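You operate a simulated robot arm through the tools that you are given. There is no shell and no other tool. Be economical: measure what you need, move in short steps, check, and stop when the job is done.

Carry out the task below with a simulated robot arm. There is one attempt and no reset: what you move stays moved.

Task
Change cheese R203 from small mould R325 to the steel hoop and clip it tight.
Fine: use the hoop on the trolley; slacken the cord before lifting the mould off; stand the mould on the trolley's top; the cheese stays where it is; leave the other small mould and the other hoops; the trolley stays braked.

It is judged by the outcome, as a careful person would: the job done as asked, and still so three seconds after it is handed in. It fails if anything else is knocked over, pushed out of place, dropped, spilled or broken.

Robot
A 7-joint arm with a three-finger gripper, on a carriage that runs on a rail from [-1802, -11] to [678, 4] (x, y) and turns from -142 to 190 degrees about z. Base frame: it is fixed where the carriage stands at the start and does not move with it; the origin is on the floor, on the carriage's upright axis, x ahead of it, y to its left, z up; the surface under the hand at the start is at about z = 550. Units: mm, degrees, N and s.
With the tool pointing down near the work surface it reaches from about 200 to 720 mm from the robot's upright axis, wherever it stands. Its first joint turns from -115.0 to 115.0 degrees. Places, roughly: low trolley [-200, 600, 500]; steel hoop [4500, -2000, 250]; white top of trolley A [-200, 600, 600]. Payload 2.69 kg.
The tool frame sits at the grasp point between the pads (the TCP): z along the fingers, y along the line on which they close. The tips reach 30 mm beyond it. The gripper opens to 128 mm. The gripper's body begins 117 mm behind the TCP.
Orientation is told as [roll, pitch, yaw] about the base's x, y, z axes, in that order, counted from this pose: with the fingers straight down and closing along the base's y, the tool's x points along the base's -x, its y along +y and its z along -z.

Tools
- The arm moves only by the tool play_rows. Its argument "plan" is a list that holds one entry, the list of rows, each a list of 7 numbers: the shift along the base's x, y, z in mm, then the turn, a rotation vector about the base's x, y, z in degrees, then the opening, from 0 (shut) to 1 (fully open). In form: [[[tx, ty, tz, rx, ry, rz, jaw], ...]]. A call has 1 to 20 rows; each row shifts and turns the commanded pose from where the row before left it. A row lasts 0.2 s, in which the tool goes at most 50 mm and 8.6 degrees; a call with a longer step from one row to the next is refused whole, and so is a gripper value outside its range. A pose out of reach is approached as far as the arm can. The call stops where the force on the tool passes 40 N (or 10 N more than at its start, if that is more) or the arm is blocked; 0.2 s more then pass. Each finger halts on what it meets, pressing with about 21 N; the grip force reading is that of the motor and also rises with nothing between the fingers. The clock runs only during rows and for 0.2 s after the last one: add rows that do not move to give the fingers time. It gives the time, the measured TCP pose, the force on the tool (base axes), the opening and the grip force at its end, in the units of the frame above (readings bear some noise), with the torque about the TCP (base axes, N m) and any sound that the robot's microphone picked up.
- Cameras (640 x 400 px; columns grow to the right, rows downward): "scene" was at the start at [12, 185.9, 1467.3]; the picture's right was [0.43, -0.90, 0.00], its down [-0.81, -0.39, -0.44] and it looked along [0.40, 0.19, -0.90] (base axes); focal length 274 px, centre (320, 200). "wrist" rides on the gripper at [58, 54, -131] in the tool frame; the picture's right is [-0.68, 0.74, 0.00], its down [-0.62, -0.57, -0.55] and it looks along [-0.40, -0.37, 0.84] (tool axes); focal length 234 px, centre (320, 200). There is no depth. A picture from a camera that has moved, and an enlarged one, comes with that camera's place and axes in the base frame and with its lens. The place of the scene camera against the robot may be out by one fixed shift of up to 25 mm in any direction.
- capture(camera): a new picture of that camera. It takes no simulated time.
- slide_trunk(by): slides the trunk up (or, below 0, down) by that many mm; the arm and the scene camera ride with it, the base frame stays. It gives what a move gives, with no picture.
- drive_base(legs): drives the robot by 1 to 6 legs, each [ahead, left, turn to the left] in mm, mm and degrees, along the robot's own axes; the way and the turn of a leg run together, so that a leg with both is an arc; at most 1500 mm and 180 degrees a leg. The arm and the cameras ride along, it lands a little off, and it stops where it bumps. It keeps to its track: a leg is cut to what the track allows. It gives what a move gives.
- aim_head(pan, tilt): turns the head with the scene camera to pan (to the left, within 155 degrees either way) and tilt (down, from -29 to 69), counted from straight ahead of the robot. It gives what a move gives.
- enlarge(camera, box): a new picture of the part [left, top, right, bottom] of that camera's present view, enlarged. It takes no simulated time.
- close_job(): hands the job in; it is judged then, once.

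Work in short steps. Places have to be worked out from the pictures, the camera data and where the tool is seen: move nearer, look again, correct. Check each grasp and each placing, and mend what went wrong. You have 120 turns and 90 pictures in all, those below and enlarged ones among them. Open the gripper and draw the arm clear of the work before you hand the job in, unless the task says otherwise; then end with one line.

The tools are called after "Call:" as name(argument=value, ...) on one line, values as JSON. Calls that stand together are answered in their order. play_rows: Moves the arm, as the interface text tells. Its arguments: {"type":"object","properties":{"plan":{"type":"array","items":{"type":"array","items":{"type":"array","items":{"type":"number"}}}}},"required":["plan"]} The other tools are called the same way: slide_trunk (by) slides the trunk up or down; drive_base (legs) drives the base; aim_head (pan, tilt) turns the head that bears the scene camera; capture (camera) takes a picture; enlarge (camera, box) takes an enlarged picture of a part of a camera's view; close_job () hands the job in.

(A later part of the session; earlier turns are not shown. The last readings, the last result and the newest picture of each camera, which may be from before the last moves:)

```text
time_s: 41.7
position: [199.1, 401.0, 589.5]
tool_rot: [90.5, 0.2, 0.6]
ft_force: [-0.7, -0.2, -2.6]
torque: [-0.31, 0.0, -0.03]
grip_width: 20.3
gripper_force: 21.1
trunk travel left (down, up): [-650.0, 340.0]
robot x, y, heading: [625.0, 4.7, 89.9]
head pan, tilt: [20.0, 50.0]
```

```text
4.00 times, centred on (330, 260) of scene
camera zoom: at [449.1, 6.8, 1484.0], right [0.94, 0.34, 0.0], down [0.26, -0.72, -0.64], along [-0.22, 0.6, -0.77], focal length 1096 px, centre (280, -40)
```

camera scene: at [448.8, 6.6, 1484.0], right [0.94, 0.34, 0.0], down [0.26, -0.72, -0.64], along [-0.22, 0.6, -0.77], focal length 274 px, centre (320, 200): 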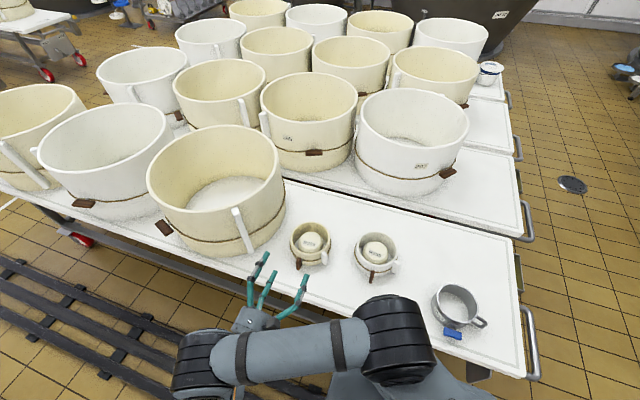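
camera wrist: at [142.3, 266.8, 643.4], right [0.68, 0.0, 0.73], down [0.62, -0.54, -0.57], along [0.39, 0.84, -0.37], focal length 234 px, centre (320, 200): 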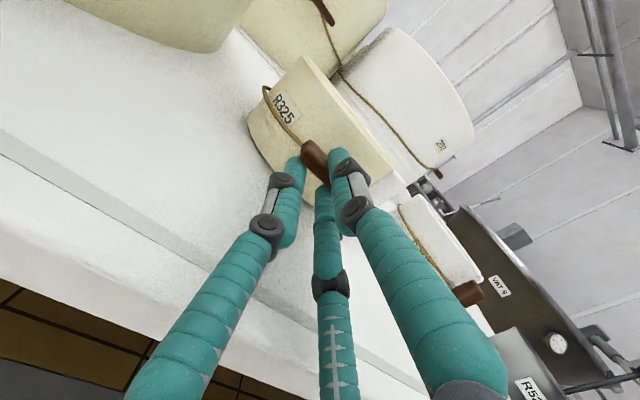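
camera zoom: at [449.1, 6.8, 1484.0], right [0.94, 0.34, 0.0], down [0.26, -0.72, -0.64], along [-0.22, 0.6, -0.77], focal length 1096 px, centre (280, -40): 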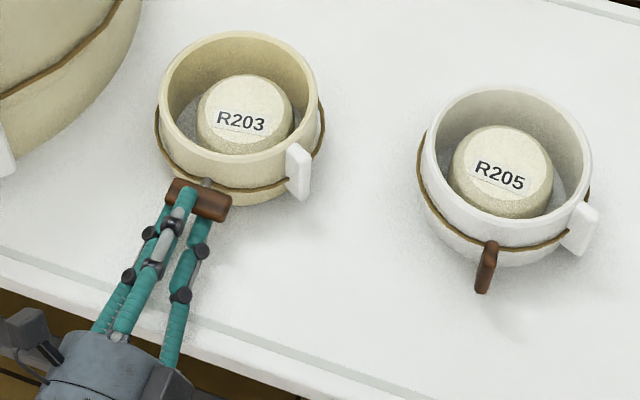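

The cord is visibly slack now and the label reads R325. I release slightly and back straight out.

Call:
play_rows(plan=[[[0, 0, 0, 0, 0, 0, 0.3], [0, 0, 0, 0, 0, 0, 0.3], [0, -15, 0, 0, 0, 0, 0.3], [0, -20, 0, 0, 0, 0, 0.3], [0, -25, 10, 0, 0, 0, 0.3], [0, -30, 30, 0, 0, 0, 0.3], [0, -20, 40, 0, 0, 0, 0.3], [0, 0, 45, 0, 0, 0, 0.3], [0, 0, 45, 0, 0, 0, 0.3]]])

Call:
enlarge(camera="scene", box=[250, 210, 410, 310])

```text
time_s: 43.7
position: [199.2, 290.6, 761.6]
tool_rot: [90.5, 0.4, 0.6]
ft_force: [0.9, -0.6, -0.2]
torque: [0.02, 0.0, 0.01]
grip_width: 38.3
gripper_force: 0.1
trunk travel left (down, up): [-650.0, 340.0]
robot x, y, heading: [628.9, 4.3, 89.8]
head pan, tilt: [20.0, 50.0]
```

```text
4.00 times, centred on (330, 260) of scene
camera zoom: at [449.9, 6.4, 1484.1], right [0.94, 0.34, 0.0], down [0.26, -0.72, -0.64], along [-0.22, 0.6, -0.77], focal length 1096 px, centre (280, -40)
```

zoom: 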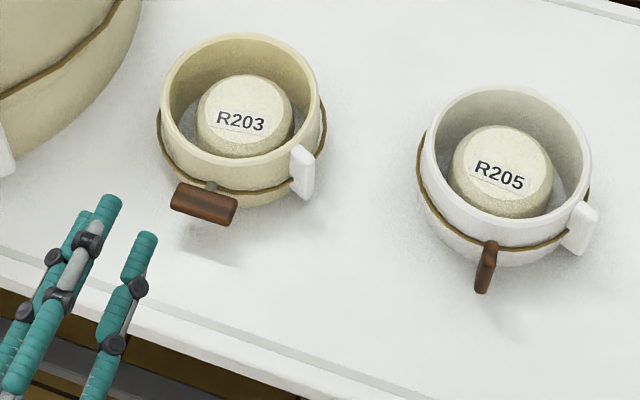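

R325's bar lies flat and the cord is slack. I now turn the hand back to pointing down, ending with the wrist camera straight above the mould to measure its centre.

Call:
play_rows(plan=[[[7, 8, 0, -8.2, 0, 0, 0.65], [7, 8, 0, -8.2, 0, 0, 0.65], [7, 16, 0, -8.2, 0, 0, 0.65], [7, 16, 0, -8.2, 0, 0, 0.65], [7, 16, 0, -8.2, 0, 0, 0.65], [7, 16, 0, -8.2, 0, 0, 0.65], [7, 16, 0, -8.2, 0, 0, 0.65], [7, 16, 0, -8.2, 0, 0, 0.65], [7, 16, 0, -8.2, 0, 0, 0.65], [3, 16, 0, -8.2, 0, 0, 0.65], [0, 14, 0, -8.2, 0, 0, 0.65]]])

Call:
capture(camera="wrist")

```text
time_s: 46.1
position: [302.0, 400.7, 742.8]
tool_rot: [8.5, 0.9, -0.2]
ft_force: [0.4, 0.2, 0.0]
torque: [0.0, 0.03, 0.02]
grip_width: 83.2
gripper_force: 0.1
out of reach, approached as far as the arm can: row 10, 11
trunk travel left (down, up): [-650.0, 340.0]
robot x, y, heading: [632.9, 4.5, 89.6]
head pan, tilt: [20.0, 50.0]
```

```text
50 pictures are left
camera wrist: at [246.1, 433.0, 880.9], right [0.68, 0.72, 0.1], down [0.62, -0.64, 0.45], along [0.39, -0.25, -0.89], focal length 234 px, centre (320, 200)
```

wrist: 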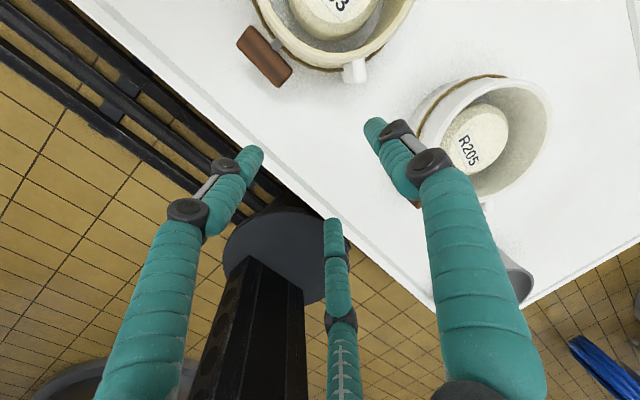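

The arm runs out of range here with the robot so far right. I swing the hand toward the robot's front and then slide the robot left (toward R203).

Call:
play_rows(plan=[[[30, 0, 5, 0, 0, 0, 0.65], [40, 0, 5, -2, 0, 0, 0.65], [40, 0, 5, -2, 0, 0, 0.65], [40, 0, 5, -2, 0, 0, 0.65], [40, 0, 0, -2, 0, 0, 0.65], [40, 0, 0, 0, 0, 0, 0.65]]])

Call:
drive_base(legs=[[0, 260, 0]])

Call:
capture(camera="wrist")

```text
time_s: 47.5
position: [544.7, 387.4, 730.9]
tool_rot: [-2.1, 0.9, -0.3]
ft_force: [-0.8, -0.3, 0.0]
torque: [-0.01, -0.02, 0.0]
grip_width: 83.3
gripper_force: 0.0
out of reach, approached as far as the arm can: row 1, 3, 4, 5
trunk travel left (down, up): [-650.0, 340.0]
robot x, y, heading: [628.8, 4.2, 90.0]
head pan, tilt: [20.0, 50.0]
```

```text
time_s: 49.3
position: [286.2, 385.9, 731.5]
tool_rot: [-2.0, 0.6, -0.5]
ft_force: [-0.3, -0.3, 1.2]
torque: [-0.02, -0.04, -0.01]
grip_width: 83.2
gripper_force: 0.0
trunk travel left (down, up): [-650.0, 340.0]
robot x, y, heading: [373.4, 5.5, 89.9]
head pan, tilt: [20.0, 50.0]
```

```text
49 pictures are left
camera wrist: at [229.3, 443.9, 861.0], right [0.68, 0.73, -0.04], down [0.62, -0.55, 0.56], along [0.39, -0.41, -0.83], focal length 234 px, centre (320, 200)
```

wrist: 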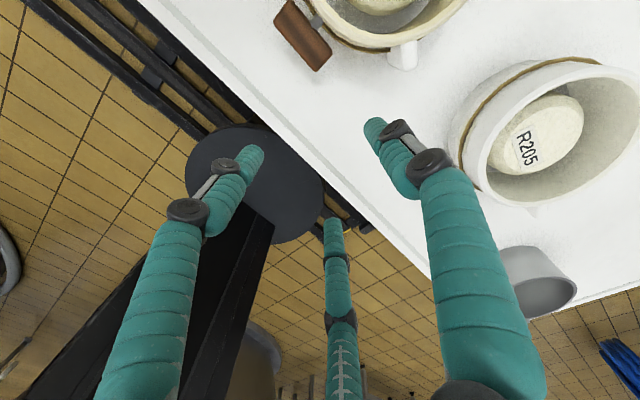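

The hand seems at the edge of its wrist range; I turn it +72° and rise a little, then move so the camera is over the mould.

Call:
play_rows(plan=[[[0, 0, 5, 0, 0, 8, 0.65], [0, 0, 5, 0, 0, 8, 0.65], [0, 0, 5, 0, 0, 8, 0.65], [0, 5, 0, 0, 0, 8, 0.65], [0, 15, 0, 0, 0, 8, 0.65], [0, 20, 0, 0, 0, 8, 0.65], [0, 20, 0, 0, 0, 8, 0.65], [0, 20, 0, 0, 0, 8, 0.65], [0, 20, 0, 0, 0, 8, 0.65]]])

Call:
capture(camera="wrist")

```text
time_s: 51.3
position: [281.9, 415.0, 730.3]
tool_rot: [-1.8, 0.9, 65.3]
ft_force: [-0.2, 0.3, 0.1]
torque: [-0.03, -0.02, 0.01]
grip_width: 83.3
gripper_force: 0.0
out of reach, approached as far as the arm can: row 2, 6, 7, 8, 9
trunk travel left (down, up): [-650.0, 340.0]
robot x, y, heading: [369.4, 2.4, 89.9]
head pan, tilt: [20.0, 50.0]
```

```text
48 pictures are left
camera wrist: at [205.8, 386.6, 860.4], right [-0.39, 0.92, -0.03], down [0.76, 0.34, 0.56], along [0.52, 0.19, -0.83], focal length 234 px, centre (320, 200)
```

wrist: 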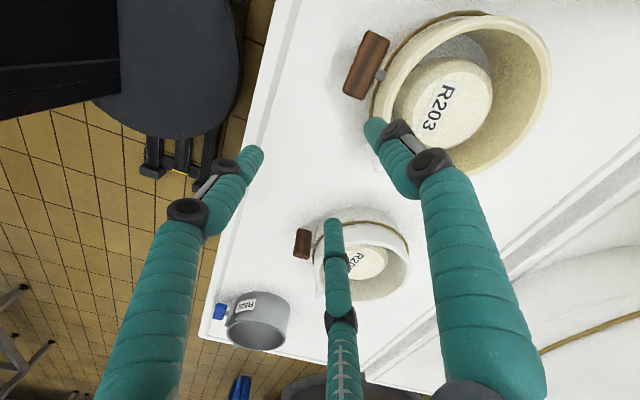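

Some rows still fall short. I look at the arm's posture from the head.

Call:
capture(camera="scene")

```text
47 pictures are left
camera scene: at [191.6, 5.5, 1483.9], right [0.94, 0.34, 0.0], down [0.26, -0.72, -0.64], along [-0.22, 0.6, -0.77], focal length 274 px, centre (320, 200)
```

scene: 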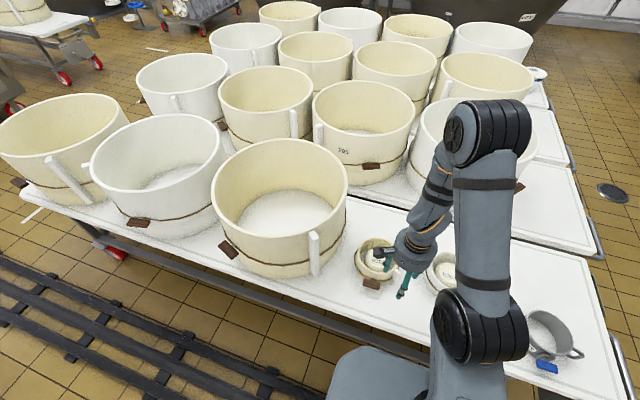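

The arm's last joint is probably wound too far (I have been turning one way all along). I unwind the hand by about -140°.

Call:
play_rows(plan=[[[0, 0, 0, 0, 0, -8.5, 0.65], [0, 0, 0, 0, 0, -8.5, 0.65], [0, 0, 0, 0, 0, -8.5, 0.65], [0, 0, 0, 0, 0, -8.5, 0.65], [0, 0, 0, 0, 0, -8.5, 0.65], [0, 0, 0, 0, 0, -8.5, 0.65], [0, 0, 0, 0, 0, -8.5, 0.65], [0, 0, 0, 0, 0, -8.5, 0.65], [0, 0, 0, 0, 0, -8.5, 0.65], [0, 0, 0, 0, 0, -8.5, 0.65], [0, 0, 0, 0, 0, -8.5, 0.65], [0, 0, 0, 0, 0, -8.5, 0.65], [0, 0, 0, 0, 0, -8.5, 0.65], [0, 0, 0, 0, 0, -8.5, 0.65], [0, 0, 10, 0, 0, -8.5, 0.65], [0, 0, 10, 0, 0, -8.5, 0.65], [0, 0, 10, 0, 0, 0, 0.65]]])

```text
time_s: 54.9
position: [279.3, 414.5, 754.7]
tool_rot: [-2.5, 0.9, -69.0]
ft_force: [0.3, 0.4, -0.6]
torque: [0.01, -0.03, 0.01]
grip_width: 83.2
gripper_force: 0.0
out of reach, approached as far as the arm can: row 17
trunk travel left (down, up): [-650.0, 340.0]
robot x, y, heading: [370.2, 3.4, 89.9]
head pan, tilt: [20.0, 50.0]
```

Now shift so the camera stands over the mould.

Call:
play_rows(plan=[[[-25, 10, -5, 2.5, 0, 0, 0.65], [-25, 10, 0, 0, 0, 0, 0.65], [-25, 0, 0, 0, 0, 0, 0.65], [-25, 0, 0, 0, 0, 0, 0.65], [0, 0, 0, 0, 0, 0, 0.65]]])

Call:
capture(camera="wrist")

```text
time_s: 56.1
position: [182.6, 435.8, 757.0]
tool_rot: [-1.4, 3.3, -69.0]
ft_force: [0.7, -0.6, 0.6]
torque: [0.01, 0.03, 0.03]
grip_width: 83.1
gripper_force: 0.0
trunk travel left (down, up): [-650.0, 340.0]
robot x, y, heading: [374.2, 0.3, 90.0]
head pan, tilt: [20.0, 50.0]
```

```text
46 pictures are left
camera wrist: at [217.2, 503.1, 888.5], right [0.93, -0.37, -0.06], down [-0.28, -0.8, 0.53], along [-0.24, -0.47, -0.85], focal length 234 px, centre (320, 200)
```

wrist: 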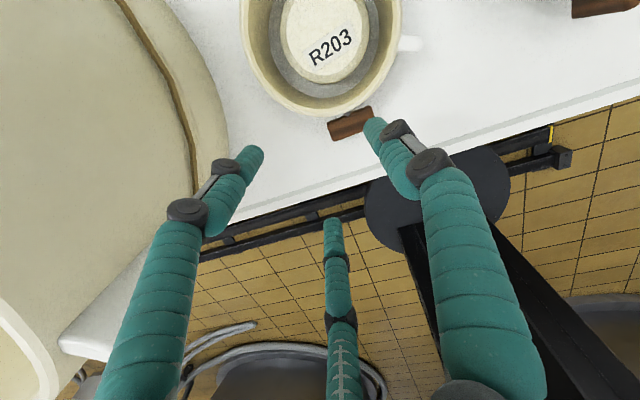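

Rim ≈ 144 mm outside, ~127 inside, centre near (211, 521). I level the hand and bring the TCP above the mould's centre, then look again.

Call:
play_rows(plan=[[[7, 20, 0, -1.3, -1.4, 0, 0.65], [7, 20, 0, -1.3, -1.4, 0, 0.65], [7, 20, 0, 0, 0, 0, 0.65], [7, 24, -10, 0, 0, 0, 0.65], [0, 0, -25, 0, 0, 0, 0.65], [0, 0, -25, 0, 0, 0, 0.65], [0, 0, 0, 0, 0, 0, 0.65]]])

Call:
capture(camera="wrist")

Call:
enlarge(camera="scene", box=[320, 200, 480, 310])

```text
time_s: 57.7
position: [217.8, 505.6, 696.2]
tool_rot: [1.3, 9.4, -69.0]
ft_force: [-0.1, 0.4, 0.4]
torque: [-0.05, 0.04, -0.03]
grip_width: 83.4
gripper_force: 0.1
out of reach, approached as far as the arm can: row 1, 2, 3
trunk travel left (down, up): [-650.0, 340.0]
robot x, y, heading: [374.1, 4.3, 89.9]
head pan, tilt: [20.0, 50.0]
```

```text
45 pictures are left
camera wrist: at [251.8, 556.6, 835.3], right [0.93, -0.36, -0.09], down [-0.29, -0.86, 0.43], along [-0.23, -0.37, -0.9], focal length 234 px, centre (320, 200)
```

wrist: 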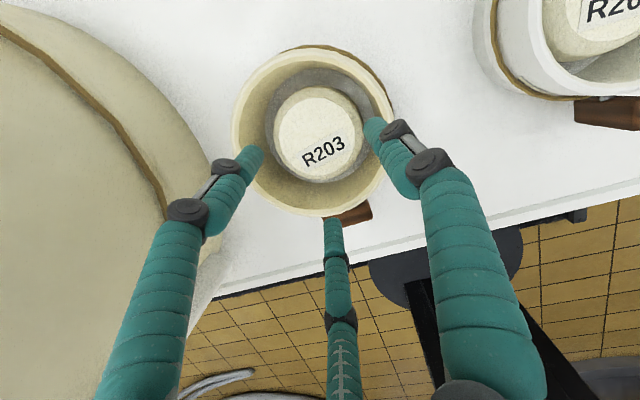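

```text
3.64 times, centred on (400, 255) of scene
camera zoom: at [193.7, 5.7, 1484.2], right [0.94, 0.34, 0.0], down [0.26, -0.72, -0.64], along [-0.22, 0.6, -0.77], focal length 996 px, centre (29, 0)
```

zoom: 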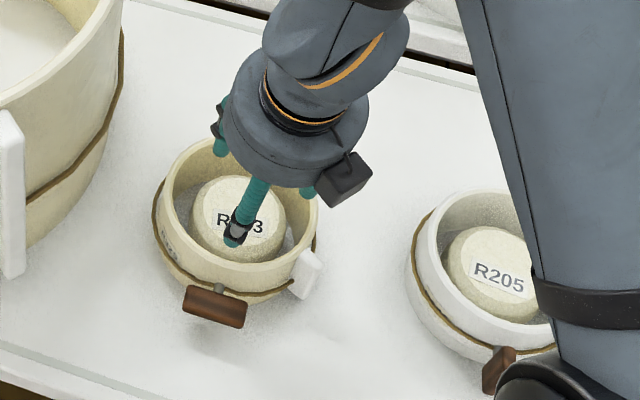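

The hand can't quite come upright (tilt ~9°), and lag began after winding past ~200° relative to the robot. I rise a little and unwind another ~110° to the well-behaved range.

Call:
play_rows(plan=[[[0, 0, 20, 0, 0, -8.5, 0.65], [0, 0, 0, 0, 0, -8.5, 0.65], [0, 0, 0, 0, 0, -8.5, 0.65], [0, 0, 0, 0, 0, -8.5, 0.65], [0, 0, 0, 0, 0, -8.5, 0.65], [0, 0, 0, 0, 0, -8.5, 0.65], [0, 0, 0, 0, 0, -8.5, 0.65], [0, 0, 0, 0, 0, -8.5, 0.65], [0, 0, 0, 0, 0, -8.5, 0.65], [0, 0, 0, 0, 0, -8.5, 0.65], [0, 0, 0, 0, 0, -8.5, 0.65], [0, 0, 0, 0, 0, -8.5, 0.65], [0, 0, 0, 0, 0, -8.5, 0.65]]])

Call:
play_rows(plan=[[[0, 0, 0, -4, 0, 0, 0.65], [0, 0, 0, -4, 0, 0, 0.65], [0, 0, 0, 0, 0, 0, 0.65]]])

Call:
capture(camera="wrist")

```text
time_s: 60.5
position: [215.7, 505.3, 716.2]
tool_rot: [1.5, 9.4, -179.5]
ft_force: [-1.3, -0.3, -0.6]
torque: [-0.04, 0.01, 0.04]
grip_width: 83.1
gripper_force: 0.0
trunk travel left (down, up): [-650.0, 340.0]
robot x, y, heading: [370.7, 2.8, 90.0]
head pan, tilt: [20.0, 50.0]
```

```text
time_s: 61.3
position: [215.6, 504.7, 716.3]
tool_rot: [9.5, 9.1, -178.1]
ft_force: [-0.6, 0.3, 0.3]
torque: [-0.01, 0.01, -0.01]
grip_width: 83.1
gripper_force: 0.1
trunk travel left (down, up): [-650.0, 340.0]
robot x, y, heading: [373.2, 5.3, 90.0]
head pan, tilt: [20.0, 50.0]
```

```text
43 pictures are left
camera wrist: at [252.3, 473.6, 861.1], right [-0.66, -0.75, 0.01], down [-0.7, 0.63, 0.34], along [-0.27, 0.22, -0.94], focal length 234 px, centre (320, 200)
```

wrist: 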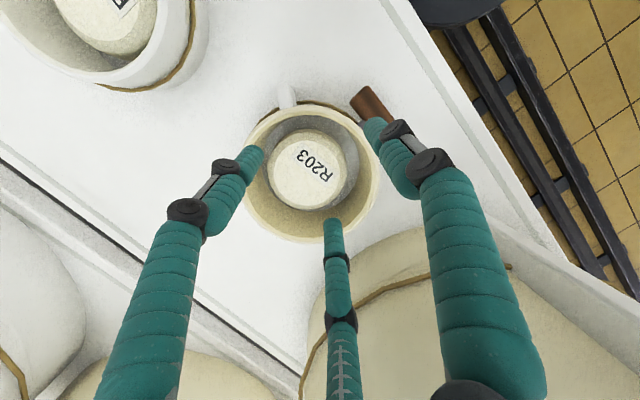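

The wrist obeys well now. I level the hand exactly (tool axis currently leans (0.16,-0.16)).

Call:
play_rows(plan=[[[0, 0, 0, 4.6, 4.5, 0, 0.65], [0, 0, 0, 4.6, 4.5, 0, 0.65], [0, 0, 0, 0, 0, 0, 0.65]]])

Call:
capture(camera="wrist")

```text
time_s: 62.1
position: [215.0, 505.4, 715.5]
tool_rot: [0.0, 0.5, -178.9]
ft_force: [0.8, 0.1, 0.5]
torque: [-0.02, 0.02, 0.0]
grip_width: 83.2
gripper_force: 0.0
trunk travel left (down, up): [-650.0, 340.0]
robot x, y, heading: [370.0, 1.0, 89.7]
head pan, tilt: [20.0, 50.0]
```

```text
42 pictures are left
camera wrist: at [274.3, 451.0, 846.9], right [-0.66, -0.75, -0.01], down [-0.63, 0.55, 0.54], along [-0.41, 0.36, -0.84], focal length 234 px, centre (320, 200)
```

wrist: 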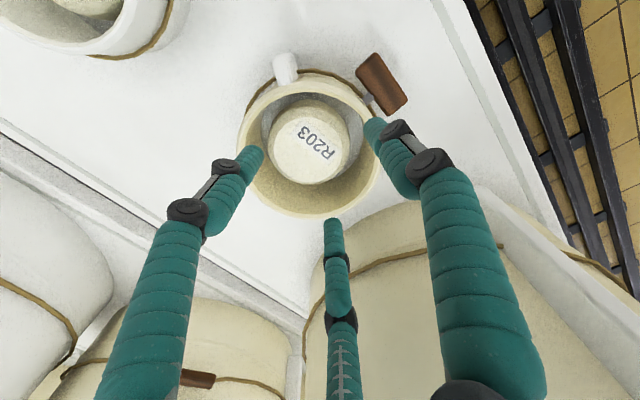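

The hand is level. The mould's centre is about (+7, +8) off the TCP line; I shift and lower until the tips are just above the rim, then look again.

Call:
play_rows(plan=[[[7, 8, -20, 0, 0, 0, 0.65], [0, 0, -20, 0, 0, 0, 0.65], [0, 0, 0, 0, 0, 0, 0.65]]])

Call:
enlarge(camera="wrist", box=[200, 60, 440, 260])

Call:
enlarge(camera="scene", box=[320, 200, 480, 310])

```text
time_s: 62.9
position: [223.4, 512.4, 676.2]
tool_rot: [0.0, 0.3, -178.9]
ft_force: [0.7, -0.4, 0.6]
torque: [-0.02, -0.01, -0.03]
grip_width: 83.3
gripper_force: 0.1
trunk travel left (down, up): [-650.0, 340.0]
robot x, y, heading: [370.4, 2.6, 90.1]
head pan, tilt: [20.0, 50.0]
```

```text
2.00 times, centred on (320, 160) of wrist
camera zoom: at [281.5, 459.4, 806.6], right [-0.66, -0.75, 0.0], down [-0.63, 0.55, 0.54], along [-0.41, 0.36, -0.84], focal length 468 px, centre (320, 280)
```

zoom: 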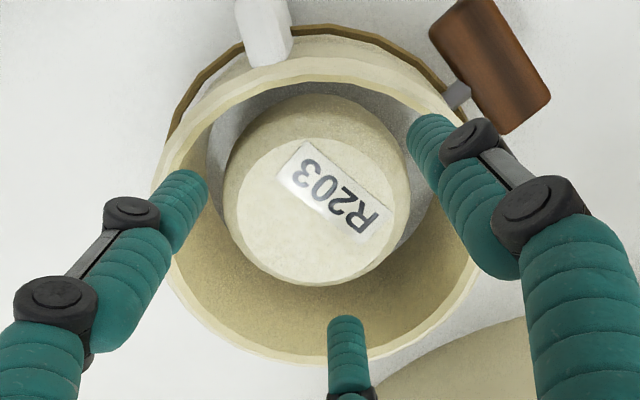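

```text
3.64 times, centred on (400, 255) of scene
camera zoom: at [192.6, 5.1, 1484.1], right [0.94, 0.34, 0.0], down [0.26, -0.72, -0.64], along [-0.22, 0.6, -0.77], focal length 996 px, centre (29, 0)
```

zoom: 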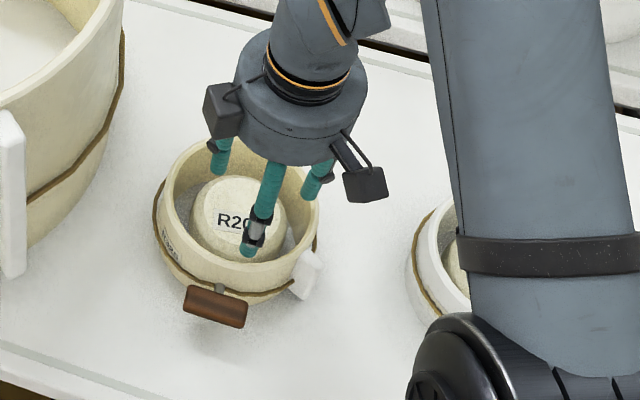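

Inner rim is ~124 mm and the hand is nearly centred. I open to ~92 mm (fits between cheese and wall) and lower slowly into the mould.

Call:
play_rows(plan=[[[-1, 0, 0, 0, 0, 0, 0.72], [0, 0, -8, 0, 0, 0, 0.72], [0, 0, -8, 0, 0, 0, 0.72], [0, 0, -8, 0, 0, 0, 0.72], [0, 0, -8, 0, 0, 0, 0.72], [0, 0, 0, 0, 0, 0, 0.72]]])

Call:
enlarge(camera="wrist", box=[200, 60, 440, 260])

Call:
enlarge(camera="scene", box=[350, 220, 430, 290])

```text
time_s: 64.1
position: [222.6, 512.2, 654.7]
tool_rot: [-0.4, 0.3, -178.9]
ft_force: [-2.9, -8.0, 57.8]
torque: [-3.89, 0.32, 0.56]
grip_width: 93.9
gripper_force: 19.2
trunk travel left (down, up): [-650.0, 340.0]
robot x, y, heading: [371.8, 2.3, 90.1]
head pan, tilt: [20.0, 50.0]
stopped in row 5: the force on the tool passed its limit at 48 N (the readings are from after the stop); the commanded pose is now the measured one
```

```text
2.00 times, centred on (320, 160) of wrist
camera zoom: at [280.5, 457.1, 785.9], right [-0.66, -0.75, -0.01], down [-0.63, 0.55, 0.55], along [-0.41, 0.37, -0.84], focal length 468 px, centre (320, 280)
```

zoom: 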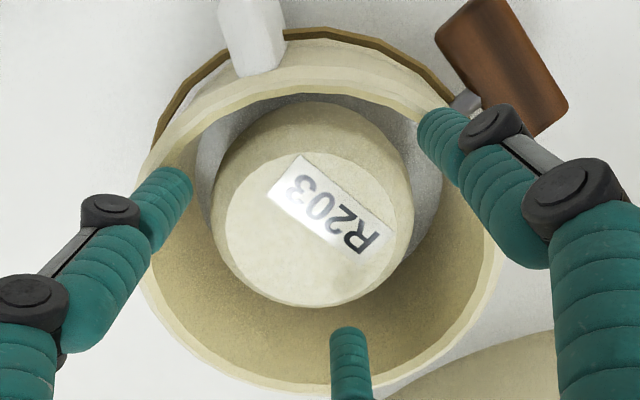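

```text
5.71 times, centred on (390, 255) of scene
camera zoom: at [194.5, -1.2, 1485.5], right [0.94, 0.34, 0.0], down [0.26, -0.72, -0.65], along [-0.22, 0.61, -0.76], focal length 1566 px, centre (-80, -114)
```

zoom: 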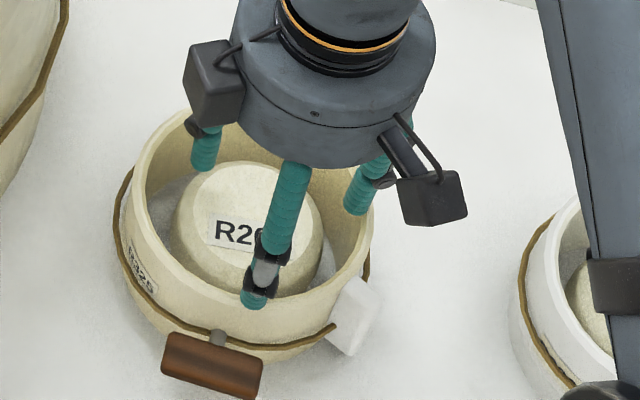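

The toggle-side finger sits on the rim (rim ≈ z 626). I lift 12 mm, narrow to ~80 mm, shift (-5, +5) to the mould's true centre and try again.

Call:
play_rows(plan=[[[0, 0, 8, 0, 0, 0, 0.62], [0, 0, 6, 0, 0, 0, 0.62], [-5, 5, 0, 0, 0, 0, 0.62], [0, 0, 0, 0, 0, 0, 0.62]]])

Call:
enlarge(camera="wrist", box=[200, 60, 440, 260])

```text
time_s: 65.1
position: [216.9, 519.6, 663.5]
tool_rot: [-0.3, 0.4, -178.9]
ft_force: [0.3, 0.8, -0.2]
torque: [-0.01, -0.02, 0.0]
grip_width: 79.6
gripper_force: 0.1
trunk travel left (down, up): [-650.0, 340.0]
robot x, y, heading: [373.1, 2.2, 90.1]
head pan, tilt: [20.0, 50.0]
```

```text
2.00 times, centred on (320, 160) of wrist
camera zoom: at [274.9, 465.4, 794.9], right [-0.66, -0.75, -0.01], down [-0.63, 0.55, 0.55], along [-0.41, 0.37, -0.84], focal length 468 px, centre (320, 280)
```

zoom: 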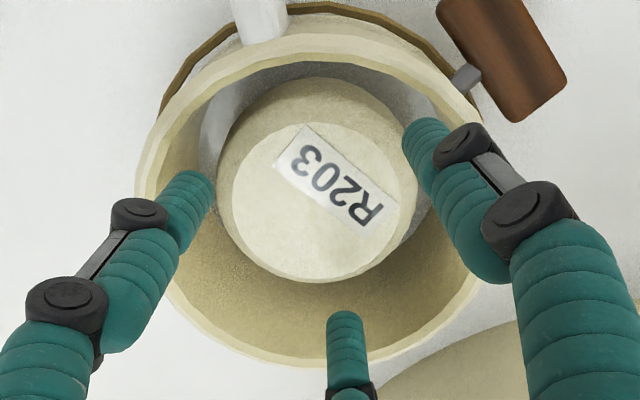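

Tips are now concentric with the rim. I lower in small steps.

Call:
play_rows(plan=[[[0, 0, -6, 0, 0, 0, 0.62], [0, 0, -6, 0, 0, 0, 0.62], [0, 0, -6, 0, 0, 0, 0.62], [0, 0, -5, 0, 0, 0, 0.62], [0, 0, 0, 0, 0, 0, 0.62]]])

Call:
enlarge(camera="scene", box=[350, 220, 430, 290])

```text
time_s: 66.3
position: [216.4, 519.7, 640.8]
tool_rot: [-0.2, 0.4, -178.8]
ft_force: [0.2, -0.1, -0.1]
torque: [0.05, 0.03, 0.06]
grip_width: 79.2
gripper_force: 0.0
trunk travel left (down, up): [-650.0, 340.0]
robot x, y, heading: [372.8, 2.8, 89.9]
head pan, tilt: [20.0, 50.0]
```

```text
5.71 times, centred on (390, 255) of scene
camera zoom: at [192.5, 5.2, 1484.1], right [0.94, 0.34, 0.0], down [0.26, -0.72, -0.64], along [-0.22, 0.6, -0.77], focal length 1566 px, centre (-80, -114)
```

zoom: 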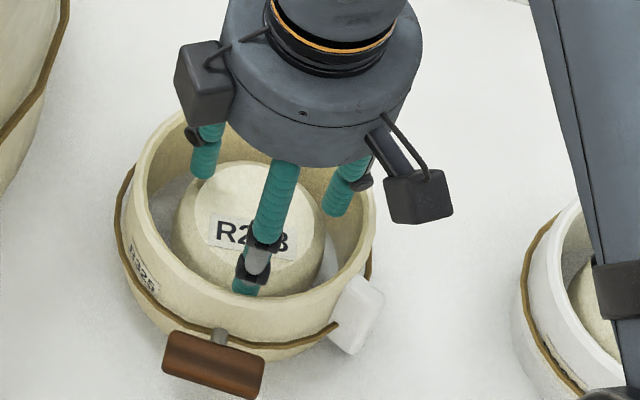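

Inside without touching, tips ~15 mm below the rim. I go 5 mm deeper and open to press outward on the wall.

Call:
play_rows(plan=[[[0, 0, -5, 0, 0, 0, 0.62], [0, 0, 0, 0, 0, 0, 1], [0, 0, 0, 0, 0, 0, 1], [0, 0, 0, 0, 0, 0, 1], [0, 0, 0, 0, 0, 0, 1], [0, 0, 0, 0, 0, 0, 1]]])

Call:
enlarge(camera="wrist", box=[200, 60, 440, 260])

```text
time_s: 67.7
position: [216.6, 519.3, 637.8]
tool_rot: [-0.3, 0.4, -178.9]
ft_force: [-0.2, 1.0, 1.6]
torque: [0.0, -0.01, 0.03]
grip_width: 129.9
gripper_force: 0.1
trunk travel left (down, up): [-650.0, 340.0]
robot x, y, heading: [370.2, 2.3, 90.0]
head pan, tilt: [20.0, 50.0]
```

```text
2.00 times, centred on (320, 160) of wrist
camera zoom: at [274.6, 465.4, 767.4], right [-0.66, -0.75, -0.01], down [-0.63, 0.55, 0.55], along [-0.41, 0.37, -0.84], focal length 468 px, centre (320, 280)
```

zoom: 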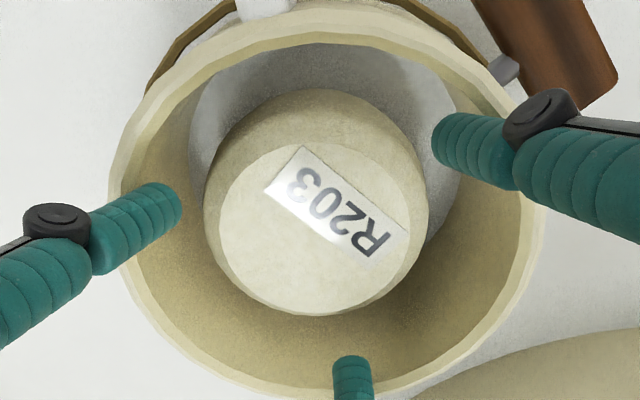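

The jaws report fully open with no force, so I'm unsure the wall is held. I raise 8 mm as a test.

Call:
play_rows(plan=[[[0, 0, 4, 0, 0, 0, 1], [0, 0, 4, 0, 0, 0, 1], [0, 0, 0, 0, 0, 0, 1]]])

Call:
enlarge(camera="scene", box=[350, 220, 430, 290])

```text
time_s: 68.5
position: [218.1, 519.9, 643.9]
tool_rot: [-0.1, 0.4, -178.9]
ft_force: [0.6, 0.7, 0.2]
torque: [-0.04, -0.07, -0.05]
grip_width: 129.1
gripper_force: 0.1
trunk travel left (down, up): [-650.0, 340.0]
robot x, y, heading: [371.2, 4.6, 89.8]
head pan, tilt: [20.0, 50.0]
```

```text
5.71 times, centred on (390, 255) of scene
camera zoom: at [193.1, 4.0, 1484.4], right [0.94, 0.34, 0.0], down [0.26, -0.72, -0.64], along [-0.22, 0.6, -0.77], focal length 1566 px, centre (-80, -114)
```

zoom: 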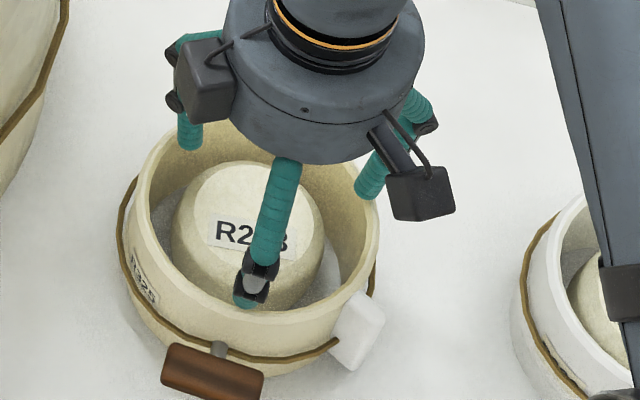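

The fully opened fingers only just touch the wall, so expanding won't hold. I'll pinch the back wall instead: rise, narrow, and move over it.

Call:
play_rows(plan=[[[0, 0, 0, 0, 0, 0, 0.6], [0, 0, 0, 0, 0, 0, 0.6], [0, 0, 20, 0, 0, 0, 0.4], [0, 0, 20, 0, 0, 0, 0.3], [3, 20, 0, 0, 0, 0, 0.3], [3, 20, 0, 0, 0, 0, 0.3], [0, 18, 0, 0, 0, 0, 0.3], [0, 0, 0, 0, 0, 0, 0.3]]])

Call:
capture(camera="wrist")

```text
time_s: 70.3
position: [220.8, 579.8, 683.8]
tool_rot: [-0.2, 0.4, -178.9]
ft_force: [0.2, 0.2, 0.6]
torque: [-0.01, -0.01, -0.01]
grip_width: 38.1
gripper_force: 0.1
trunk travel left (down, up): [-650.0, 340.0]
robot x, y, heading: [373.4, 2.5, 89.8]
head pan, tilt: [20.0, 50.0]
```

```text
33 pictures are left
camera wrist: at [280.1, 524.0, 814.9], right [-0.66, -0.75, -0.01], down [-0.63, 0.55, 0.55], along [-0.41, 0.37, -0.84], focal length 234 px, centre (320, 200)
```

wrist: 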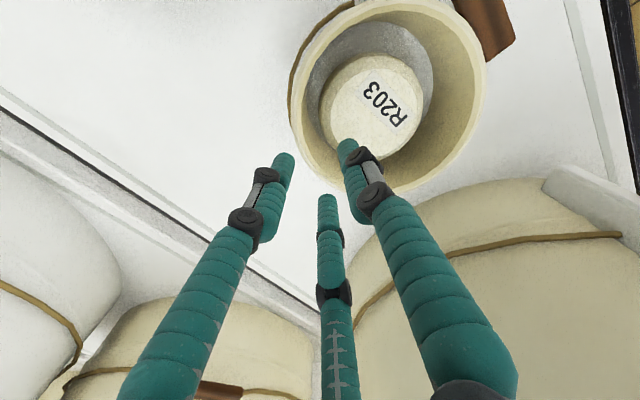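

Mould centre is ≈(225, 508), wall mid radius 68, so the back wall is at (225, 576). I shift there, lower over the wall and close.

Call:
play_rows(plan=[[[4, -4, -8, 0, 0, 0, 0.3], [0, 0, -10, 0, 0, 0, 0.3], [0, 0, -10, 0, 0, 0, 0.3], [0, 0, -10, 0, 0, 0, 0.3], [0, 0, -8, 0, 0, 0, 0.3], [0, 0, 0, 0, 0, 0, 0.3]]])

Call:
play_rows(plan=[[[0, 0, 0, 0, 0, 0, 0], [0, 0, 0, 0, 0, 0, 0], [0, 0, 0, 0, 0, 0, 0], [0, 0, 0, 0, 0, 0, 0]]])

Call:
capture(camera="wrist")

```text
time_s: 71.2
position: [224.0, 578.8, 659.4]
tool_rot: [-1.1, 0.0, -178.8]
ft_force: [1.6, -4.3, 32.2]
torque: [0.15, 0.37, 0.14]
grip_width: 41.0
gripper_force: 1.0
trunk travel left (down, up): [-650.0, 340.0]
robot x, y, heading: [369.9, 3.1, 89.9]
head pan, tilt: [20.0, 50.0]
stopped in row 4: the force on the tool passed its limit at 49 N (the readings are from after the stop); the commanded pose is now the measured one
```

```text
time_s: 72.2
position: [225.1, 578.6, 657.3]
tool_rot: [-1.0, 0.2, -178.9]
ft_force: [5.0, 7.1, 25.5]
torque: [0.29, -0.16, -0.15]
grip_width: 2.3
gripper_force: 21.0
trunk travel left (down, up): [-650.0, 340.0]
robot x, y, heading: [369.7, 1.1, 90.0]
head pan, tilt: [20.0, 50.0]
```

```text
32 pictures are left
camera wrist: at [284.0, 521.7, 786.6], right [-0.66, -0.75, -0.01], down [-0.63, 0.54, 0.56], along [-0.41, 0.38, -0.83], focal length 234 px, centre (320, 200)
```

wrist: 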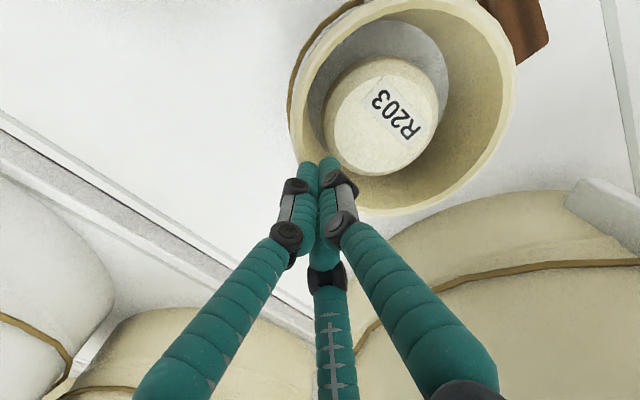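

The outer finger pair landed on the rim. I lift, open wider (64 mm), shift +6 in y so the wall passes between single finger and pair, and lower again.

Call:
play_rows(plan=[[[0, 0, 10, 0.9, 0, 0, 0.0], [0, 0, 5, 0, 0, 0, 0.5], [0, 6, 0, 0, 0, 0, 0.5], [0, 0, 0, 0, 0, 0, 0.5], [0, 0, 0, 0, 0, 0, 0.5], [0, 0, -8, 0, 0, 0, 0.5], [0, 0, -8, 0, 0, 0, 0.5], [0, 0, -8, 0, 0, 0, 0.5], [0, 0, -8, 0, 0, 0, 0.5], [0, 0, 0, 0, 0, 0, 0.5]]])

Call:
capture(camera="wrist")

```text
time_s: 74.4
position: [224.4, 584.4, 637.9]
tool_rot: [-1.7, 0.1, -178.8]
ft_force: [-1.1, -0.3, -0.4]
torque: [0.04, 0.02, 0.02]
grip_width: 64.6
gripper_force: 0.1
trunk travel left (down, up): [-650.0, 340.0]
robot x, y, heading: [370.6, 3.3, 90.0]
head pan, tilt: [20.0, 50.0]
```

```text
31 pictures are left
camera wrist: at [282.6, 526.3, 767.4], right [-0.66, -0.75, -0.02], down [-0.63, 0.54, 0.56], along [-0.41, 0.39, -0.83], focal length 234 px, centre (320, 200)
```

wrist: 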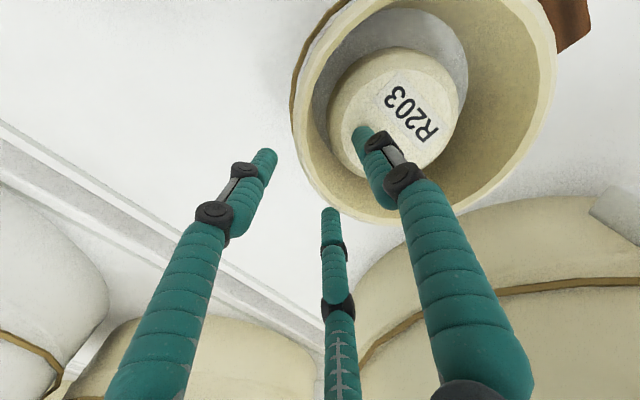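

The wall is now between the fingers with no contact. I close.

Call:
play_rows(plan=[[[0, 0, 0, 0, 0, 0, 0.3], [0, 0, 0, 0, 0, 0, 0.1], [0, 0, 0, 0, 0, 0, 0], [0, 0, 0, 0, 0, 0, 0], [0, 0, 0, 0, 0, 0, 0], [0, 0, 0, 0, 0, 0, 0]]])

Call:
capture(camera="wrist")

```text
time_s: 75.8
position: [223.8, 582.9, 639.1]
tool_rot: [-1.6, 0.1, -179.0]
ft_force: [-1.3, -0.7, 2.1]
torque: [-0.49, -0.07, -0.31]
grip_width: 15.9
gripper_force: 20.4
trunk travel left (down, up): [-650.0, 340.0]
robot x, y, heading: [370.0, 2.2, 90.0]
head pan, tilt: [20.0, 50.0]
```

```text
30 pictures are left
camera wrist: at [282.3, 525.9, 767.6], right [-0.66, -0.75, -0.02], down [-0.63, 0.54, 0.56], along [-0.41, 0.39, -0.83], focal length 234 px, centre (320, 200)
```

wrist: 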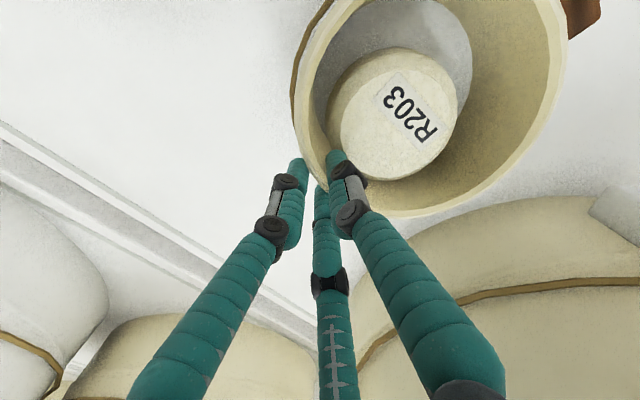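

Wall pinched firmly (16 mm, 20 N). I lift slowly and check.

Call:
play_rows(plan=[[[0, 0, 4, 0, 0, 0, 0], [0, 0, 6, 0, 0, 0, 0], [0, 0, 8, 0, 0, 0, 0], [0, 0, 8, 0, 0, 0, 0], [0, 0, 0, 0, 0, 0, 0]]])

Call:
enlarge(camera="scene", box=[330, 190, 450, 300])

```text
time_s: 77.0
position: [224.4, 585.2, 663.9]
tool_rot: [-1.7, 0.1, -178.8]
ft_force: [-0.2, -0.5, -3.7]
torque: [0.36, 0.01, 0.0]
grip_width: 15.0
gripper_force: 21.1
trunk travel left (down, up): [-650.0, 340.0]
robot x, y, heading: [372.1, 2.2, 89.9]
head pan, tilt: [20.0, 50.0]
```

```text
3.64 times, centred on (390, 245) of scene
camera zoom: at [192.3, 5.7, 1484.0], right [0.94, 0.34, 0.0], down [0.26, -0.72, -0.64], along [-0.22, 0.6, -0.77], focal length 996 px, centre (66, 36)
```

zoom: 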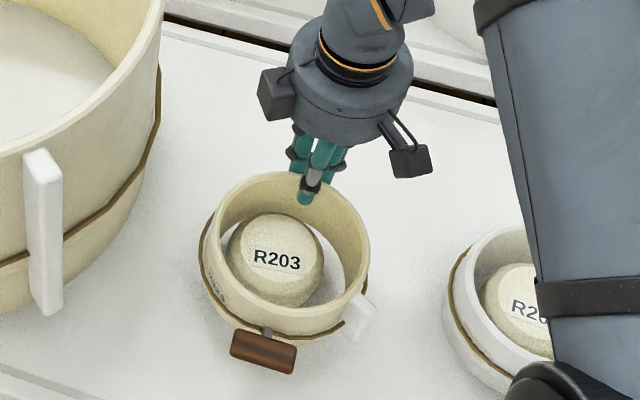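

The mould hangs level (~3.7 N) and the cheese stays put. I raise it clear with the trunk.

Call:
play_rows(plan=[[[0, 0, 10, 0, 0, 0, 0], [0, 0, 10, 0, 0, 0, 0], [0, 0, 10, 0, 0, 0, 0], [0, 0, 10, 0, 0, 0, 0], [0, 0, 0, 0, 0, 0, 0]]])

Call:
slide_trunk(by=90)

Call:
capture(camera="scene")

```text
time_s: 78.2
position: [225.0, 583.5, 704.0]
tool_rot: [-1.6, 0.2, -178.9]
ft_force: [-0.4, 0.0, -3.9]
torque: [0.33, 0.0, -0.02]
grip_width: 15.3
gripper_force: 21.4
trunk travel left (down, up): [-650.0, 340.0]
robot x, y, heading: [373.3, 3.2, 89.9]
head pan, tilt: [20.0, 50.0]
```

```text
time_s: 79.4
position: [223.6, 584.5, 792.5]
tool_rot: [-1.7, 0.2, -178.7]
ft_force: [-1.0, -0.9, -4.4]
torque: [0.33, 0.03, 0.0]
grip_width: 15.0
gripper_force: 21.2
trunk travel left (down, up): [-740.0, 250.0]
robot x, y, heading: [368.6, 3.2, 89.9]
head pan, tilt: [20.0, 50.0]
```

```text
28 pictures are left
camera scene: at [192.2, 5.9, 1574.0], right [0.94, 0.34, 0.0], down [0.26, -0.72, -0.64], along [-0.22, 0.6, -0.77], focal length 274 px, centre (320, 200)
```

scene: 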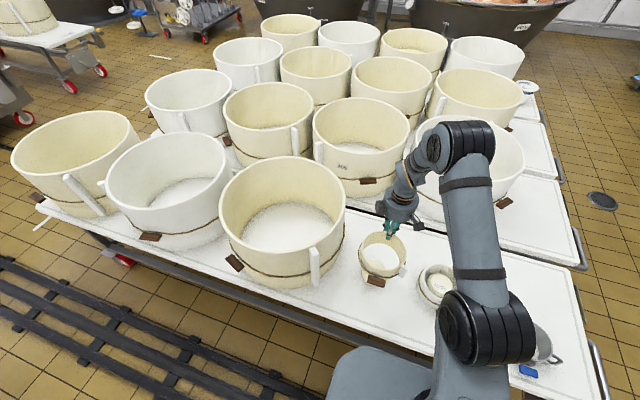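

Mould is well clear, white table visible through it. I drive right with it held high, toward the free area between R205 and the hoop.

Call:
drive_base(legs=[[0, -270, 0]])

Call:
capture(camera="scene")

Call:
capture(camera="wrist")

```text
time_s: 81.3
position: [494.9, 585.1, 794.3]
tool_rot: [-1.6, 0.2, -178.7]
ft_force: [0.8, -0.7, -4.0]
torque: [0.33, 0.07, -0.01]
grip_width: 15.0
gripper_force: 21.6
trunk travel left (down, up): [-740.0, 250.0]
robot x, y, heading: [639.5, 0.2, 90.0]
head pan, tilt: [20.0, 50.0]
```

```text
27 pictures are left
camera scene: at [464.2, 7.1, 1574.1], right [0.94, 0.34, 0.0], down [0.26, -0.72, -0.64], along [-0.22, 0.6, -0.77], focal length 274 px, centre (320, 200)
```

scene: 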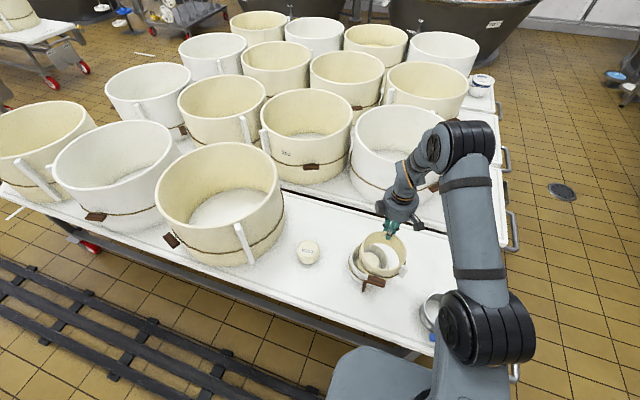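

```text
26 pictures are left
camera wrist: at [553.8, 528.1, 923.9], right [-0.66, -0.75, -0.02], down [-0.63, 0.54, 0.56], along [-0.41, 0.39, -0.83], focal length 234 px, centre (320, 200)
```

wrist: 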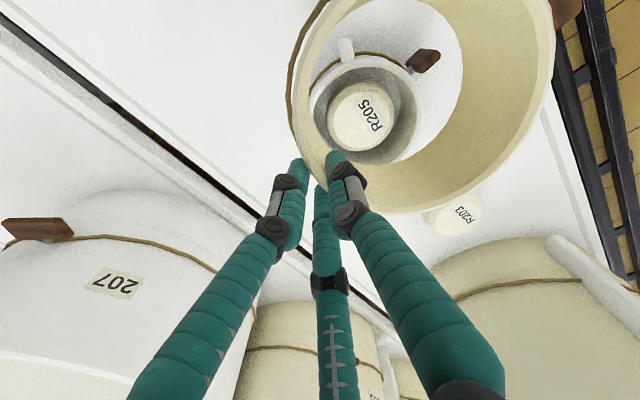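

Cheese R203 stands alone at ≈(219, 517). I carry the mould to about (605, 615), behind and between R205 and the hoop.

Call:
play_rows(plan=[[[20, 15, 0, 0, 0, 0, 0], [22, 18, 0, 0, 0, 0, 0], [22, 18, 0, 0, 0, 0, 0], [22, 18, 0, 0, 0, 0, 0], [22, 18, 0, 0, 0, 0, 0], [2, 16, 0, 0, 0, 0, 0], [0, 0, 0, 0, 0, 0, 0]]])

Call:
slide_trunk(by=-90)

Call:
capture(camera="wrist")

Call:
capture(camera="scene")

```text
time_s: 83.0
position: [605.0, 687.9, 795.0]
tool_rot: [-1.6, 0.1, -178.9]
ft_force: [-0.8, -0.8, -4.6]
torque: [0.36, 0.01, 0.01]
grip_width: 14.9
gripper_force: 20.6
trunk travel left (down, up): [-740.0, 250.0]
robot x, y, heading: [639.7, 3.5, 90.3]
head pan, tilt: [20.0, 50.0]
```

```text
time_s: 84.2
position: [604.8, 689.1, 703.9]
tool_rot: [-1.5, 0.1, -178.8]
ft_force: [0.4, -0.1, -3.8]
torque: [0.34, 0.0, 0.01]
grip_width: 14.8
gripper_force: 21.2
trunk travel left (down, up): [-650.0, 340.0]
robot x, y, heading: [643.2, 1.9, 90.0]
head pan, tilt: [20.0, 50.0]
```

```text
25 pictures are left
camera wrist: at [663.5, 630.7, 834.3], right [-0.66, -0.75, -0.02], down [-0.63, 0.54, 0.56], along [-0.41, 0.39, -0.83], focal length 234 px, centre (320, 200)
```

wrist: 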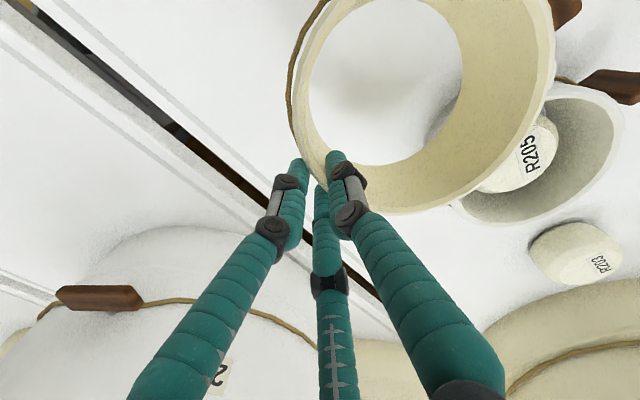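

```text
24 pictures are left
camera scene: at [463.6, 6.9, 1484.1], right [0.94, 0.34, 0.0], down [0.26, -0.72, -0.64], along [-0.22, 0.6, -0.77], focal length 274 px, centre (320, 200)
```

scene: 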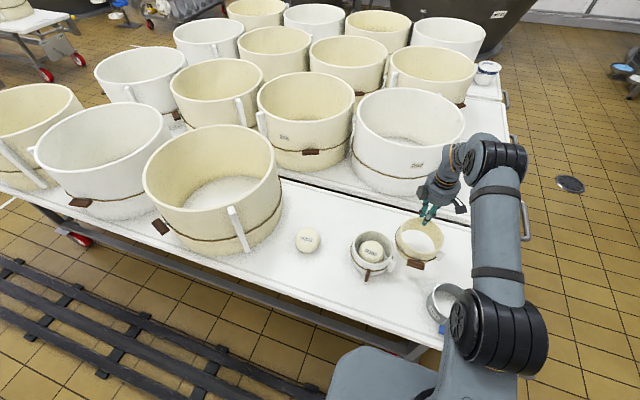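

R205 is at ≈(452, 543), so the spot (605, 616) clears it by ~25 mm. I lower, slowly at the end.

Call:
play_rows(plan=[[[4, 0, -12, 0, 0, 0, 0], [0, 0, -12, 0, 0, 0, 0], [0, 0, -12, 0, 0, 0, 0], [0, 0, -12, 0, 0, 0, 0], [0, 0, -8, 0, 0, 0, 0], [0, 0, -4, 0, 0, 0, 0], [0, 0, 0, 0, 0, 0, 0]]])

```text
time_s: 85.8
position: [608.5, 687.5, 643.6]
tool_rot: [-1.7, 0.2, -178.8]
ft_force: [-0.1, 0.7, -2.7]
torque: [0.21, -0.02, -0.01]
grip_width: 15.0
gripper_force: 21.1
trunk travel left (down, up): [-650.0, 340.0]
robot x, y, heading: [637.8, 5.9, 89.8]
head pan, tilt: [20.0, 50.0]
```

Weight starts to come off (front edge touching). A few more millimetres in small steps.

Call:
play_rows(plan=[[[0, 0, -2, 0, 0, 0, 0], [0, 0, -2, 0, 0, 0, 0], [0, 0, 0, 0, 0, 0, 0]]])

```text
time_s: 86.6
position: [608.7, 688.6, 640.8]
tool_rot: [-1.7, 0.1, -178.8]
ft_force: [0.7, 2.5, 0.3]
torque: [-0.22, -0.11, 0.02]
grip_width: 15.2
gripper_force: 21.0
trunk travel left (down, up): [-650.0, 340.0]
robot x, y, heading: [644.2, 5.5, 90.1]
head pan, tilt: [20.0, 50.0]
```

The mould stands on the table. I release and rise straight up.

Call:
play_rows(plan=[[[0, 0, 0, 0, 0, 0, 0.2], [0, 0, 0, 0, 0, 0, 0.4], [0, 0, 0, 0, 0, 0, 0.5], [0, 0, 0, 0, 0, 0, 0.5], [0, 0, 10, 0, 0, 0, 0.5], [0, 0, 20, 0, 0, 0, 0.5], [0, 0, 20, 0, 0, 0, 0.5], [0, 0, 25, 0, 0, 0, 0.5], [0, 0, 25, 0, 0, 0, 0.5]]])

Call:
capture(camera="wrist")

```text
time_s: 88.6
position: [609.0, 687.2, 741.9]
tool_rot: [-1.6, 0.1, -178.8]
ft_force: [0.4, -0.7, 0.6]
torque: [-0.02, 0.0, -0.01]
grip_width: 64.1
gripper_force: 0.0
trunk travel left (down, up): [-650.0, 340.0]
robot x, y, heading: [641.9, 3.3, 89.9]
head pan, tilt: [20.0, 50.0]
```

```text
23 pictures are left
camera wrist: at [666.9, 629.7, 871.2], right [-0.66, -0.75, -0.02], down [-0.63, 0.54, 0.56], along [-0.41, 0.39, -0.83], focal length 234 px, centre (320, 200)
```

wrist: 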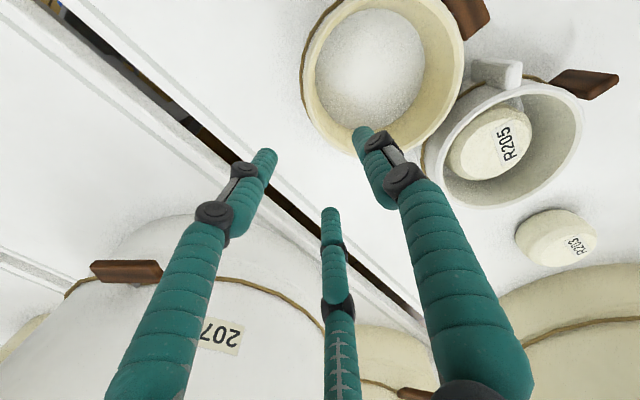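

The mould stands upright and free. Now to the hoop: I bring the wrist camera above it.

Call:
play_rows(plan=[[[10, -34, 0, 1.5, 0, 0, 0.5], [10, -34, 0, 0, 0, 0, 0.5], [10, -34, 0, 0, 0, 0, 0.5], [10, -34, 0, 0, 0, 0, 0.5], [10, -34, 0, 0, 0, 0, 0.5], [0, 0, 0, 0, 0, 0, 0.5]]])

Call:
capture(camera="wrist")

```text
time_s: 90.0
position: [659.5, 519.1, 740.3]
tool_rot: [-3.1, 0.3, -178.8]
ft_force: [0.0, 0.0, -0.2]
torque: [0.01, -0.01, -0.01]
grip_width: 64.1
gripper_force: 0.0
trunk travel left (down, up): [-650.0, 340.0]
robot x, y, heading: [645.5, 4.8, 90.0]
head pan, tilt: [20.0, 50.0]
```

```text
22 pictures are left
camera wrist: at [718.4, 457.5, 868.7], right [-0.66, -0.75, -0.04], down [-0.63, 0.52, 0.58], along [-0.41, 0.41, -0.82], focal length 234 px, centre (320, 200)
```

wrist: 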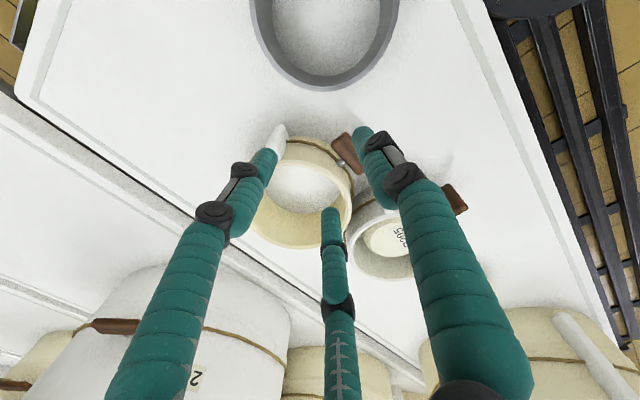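

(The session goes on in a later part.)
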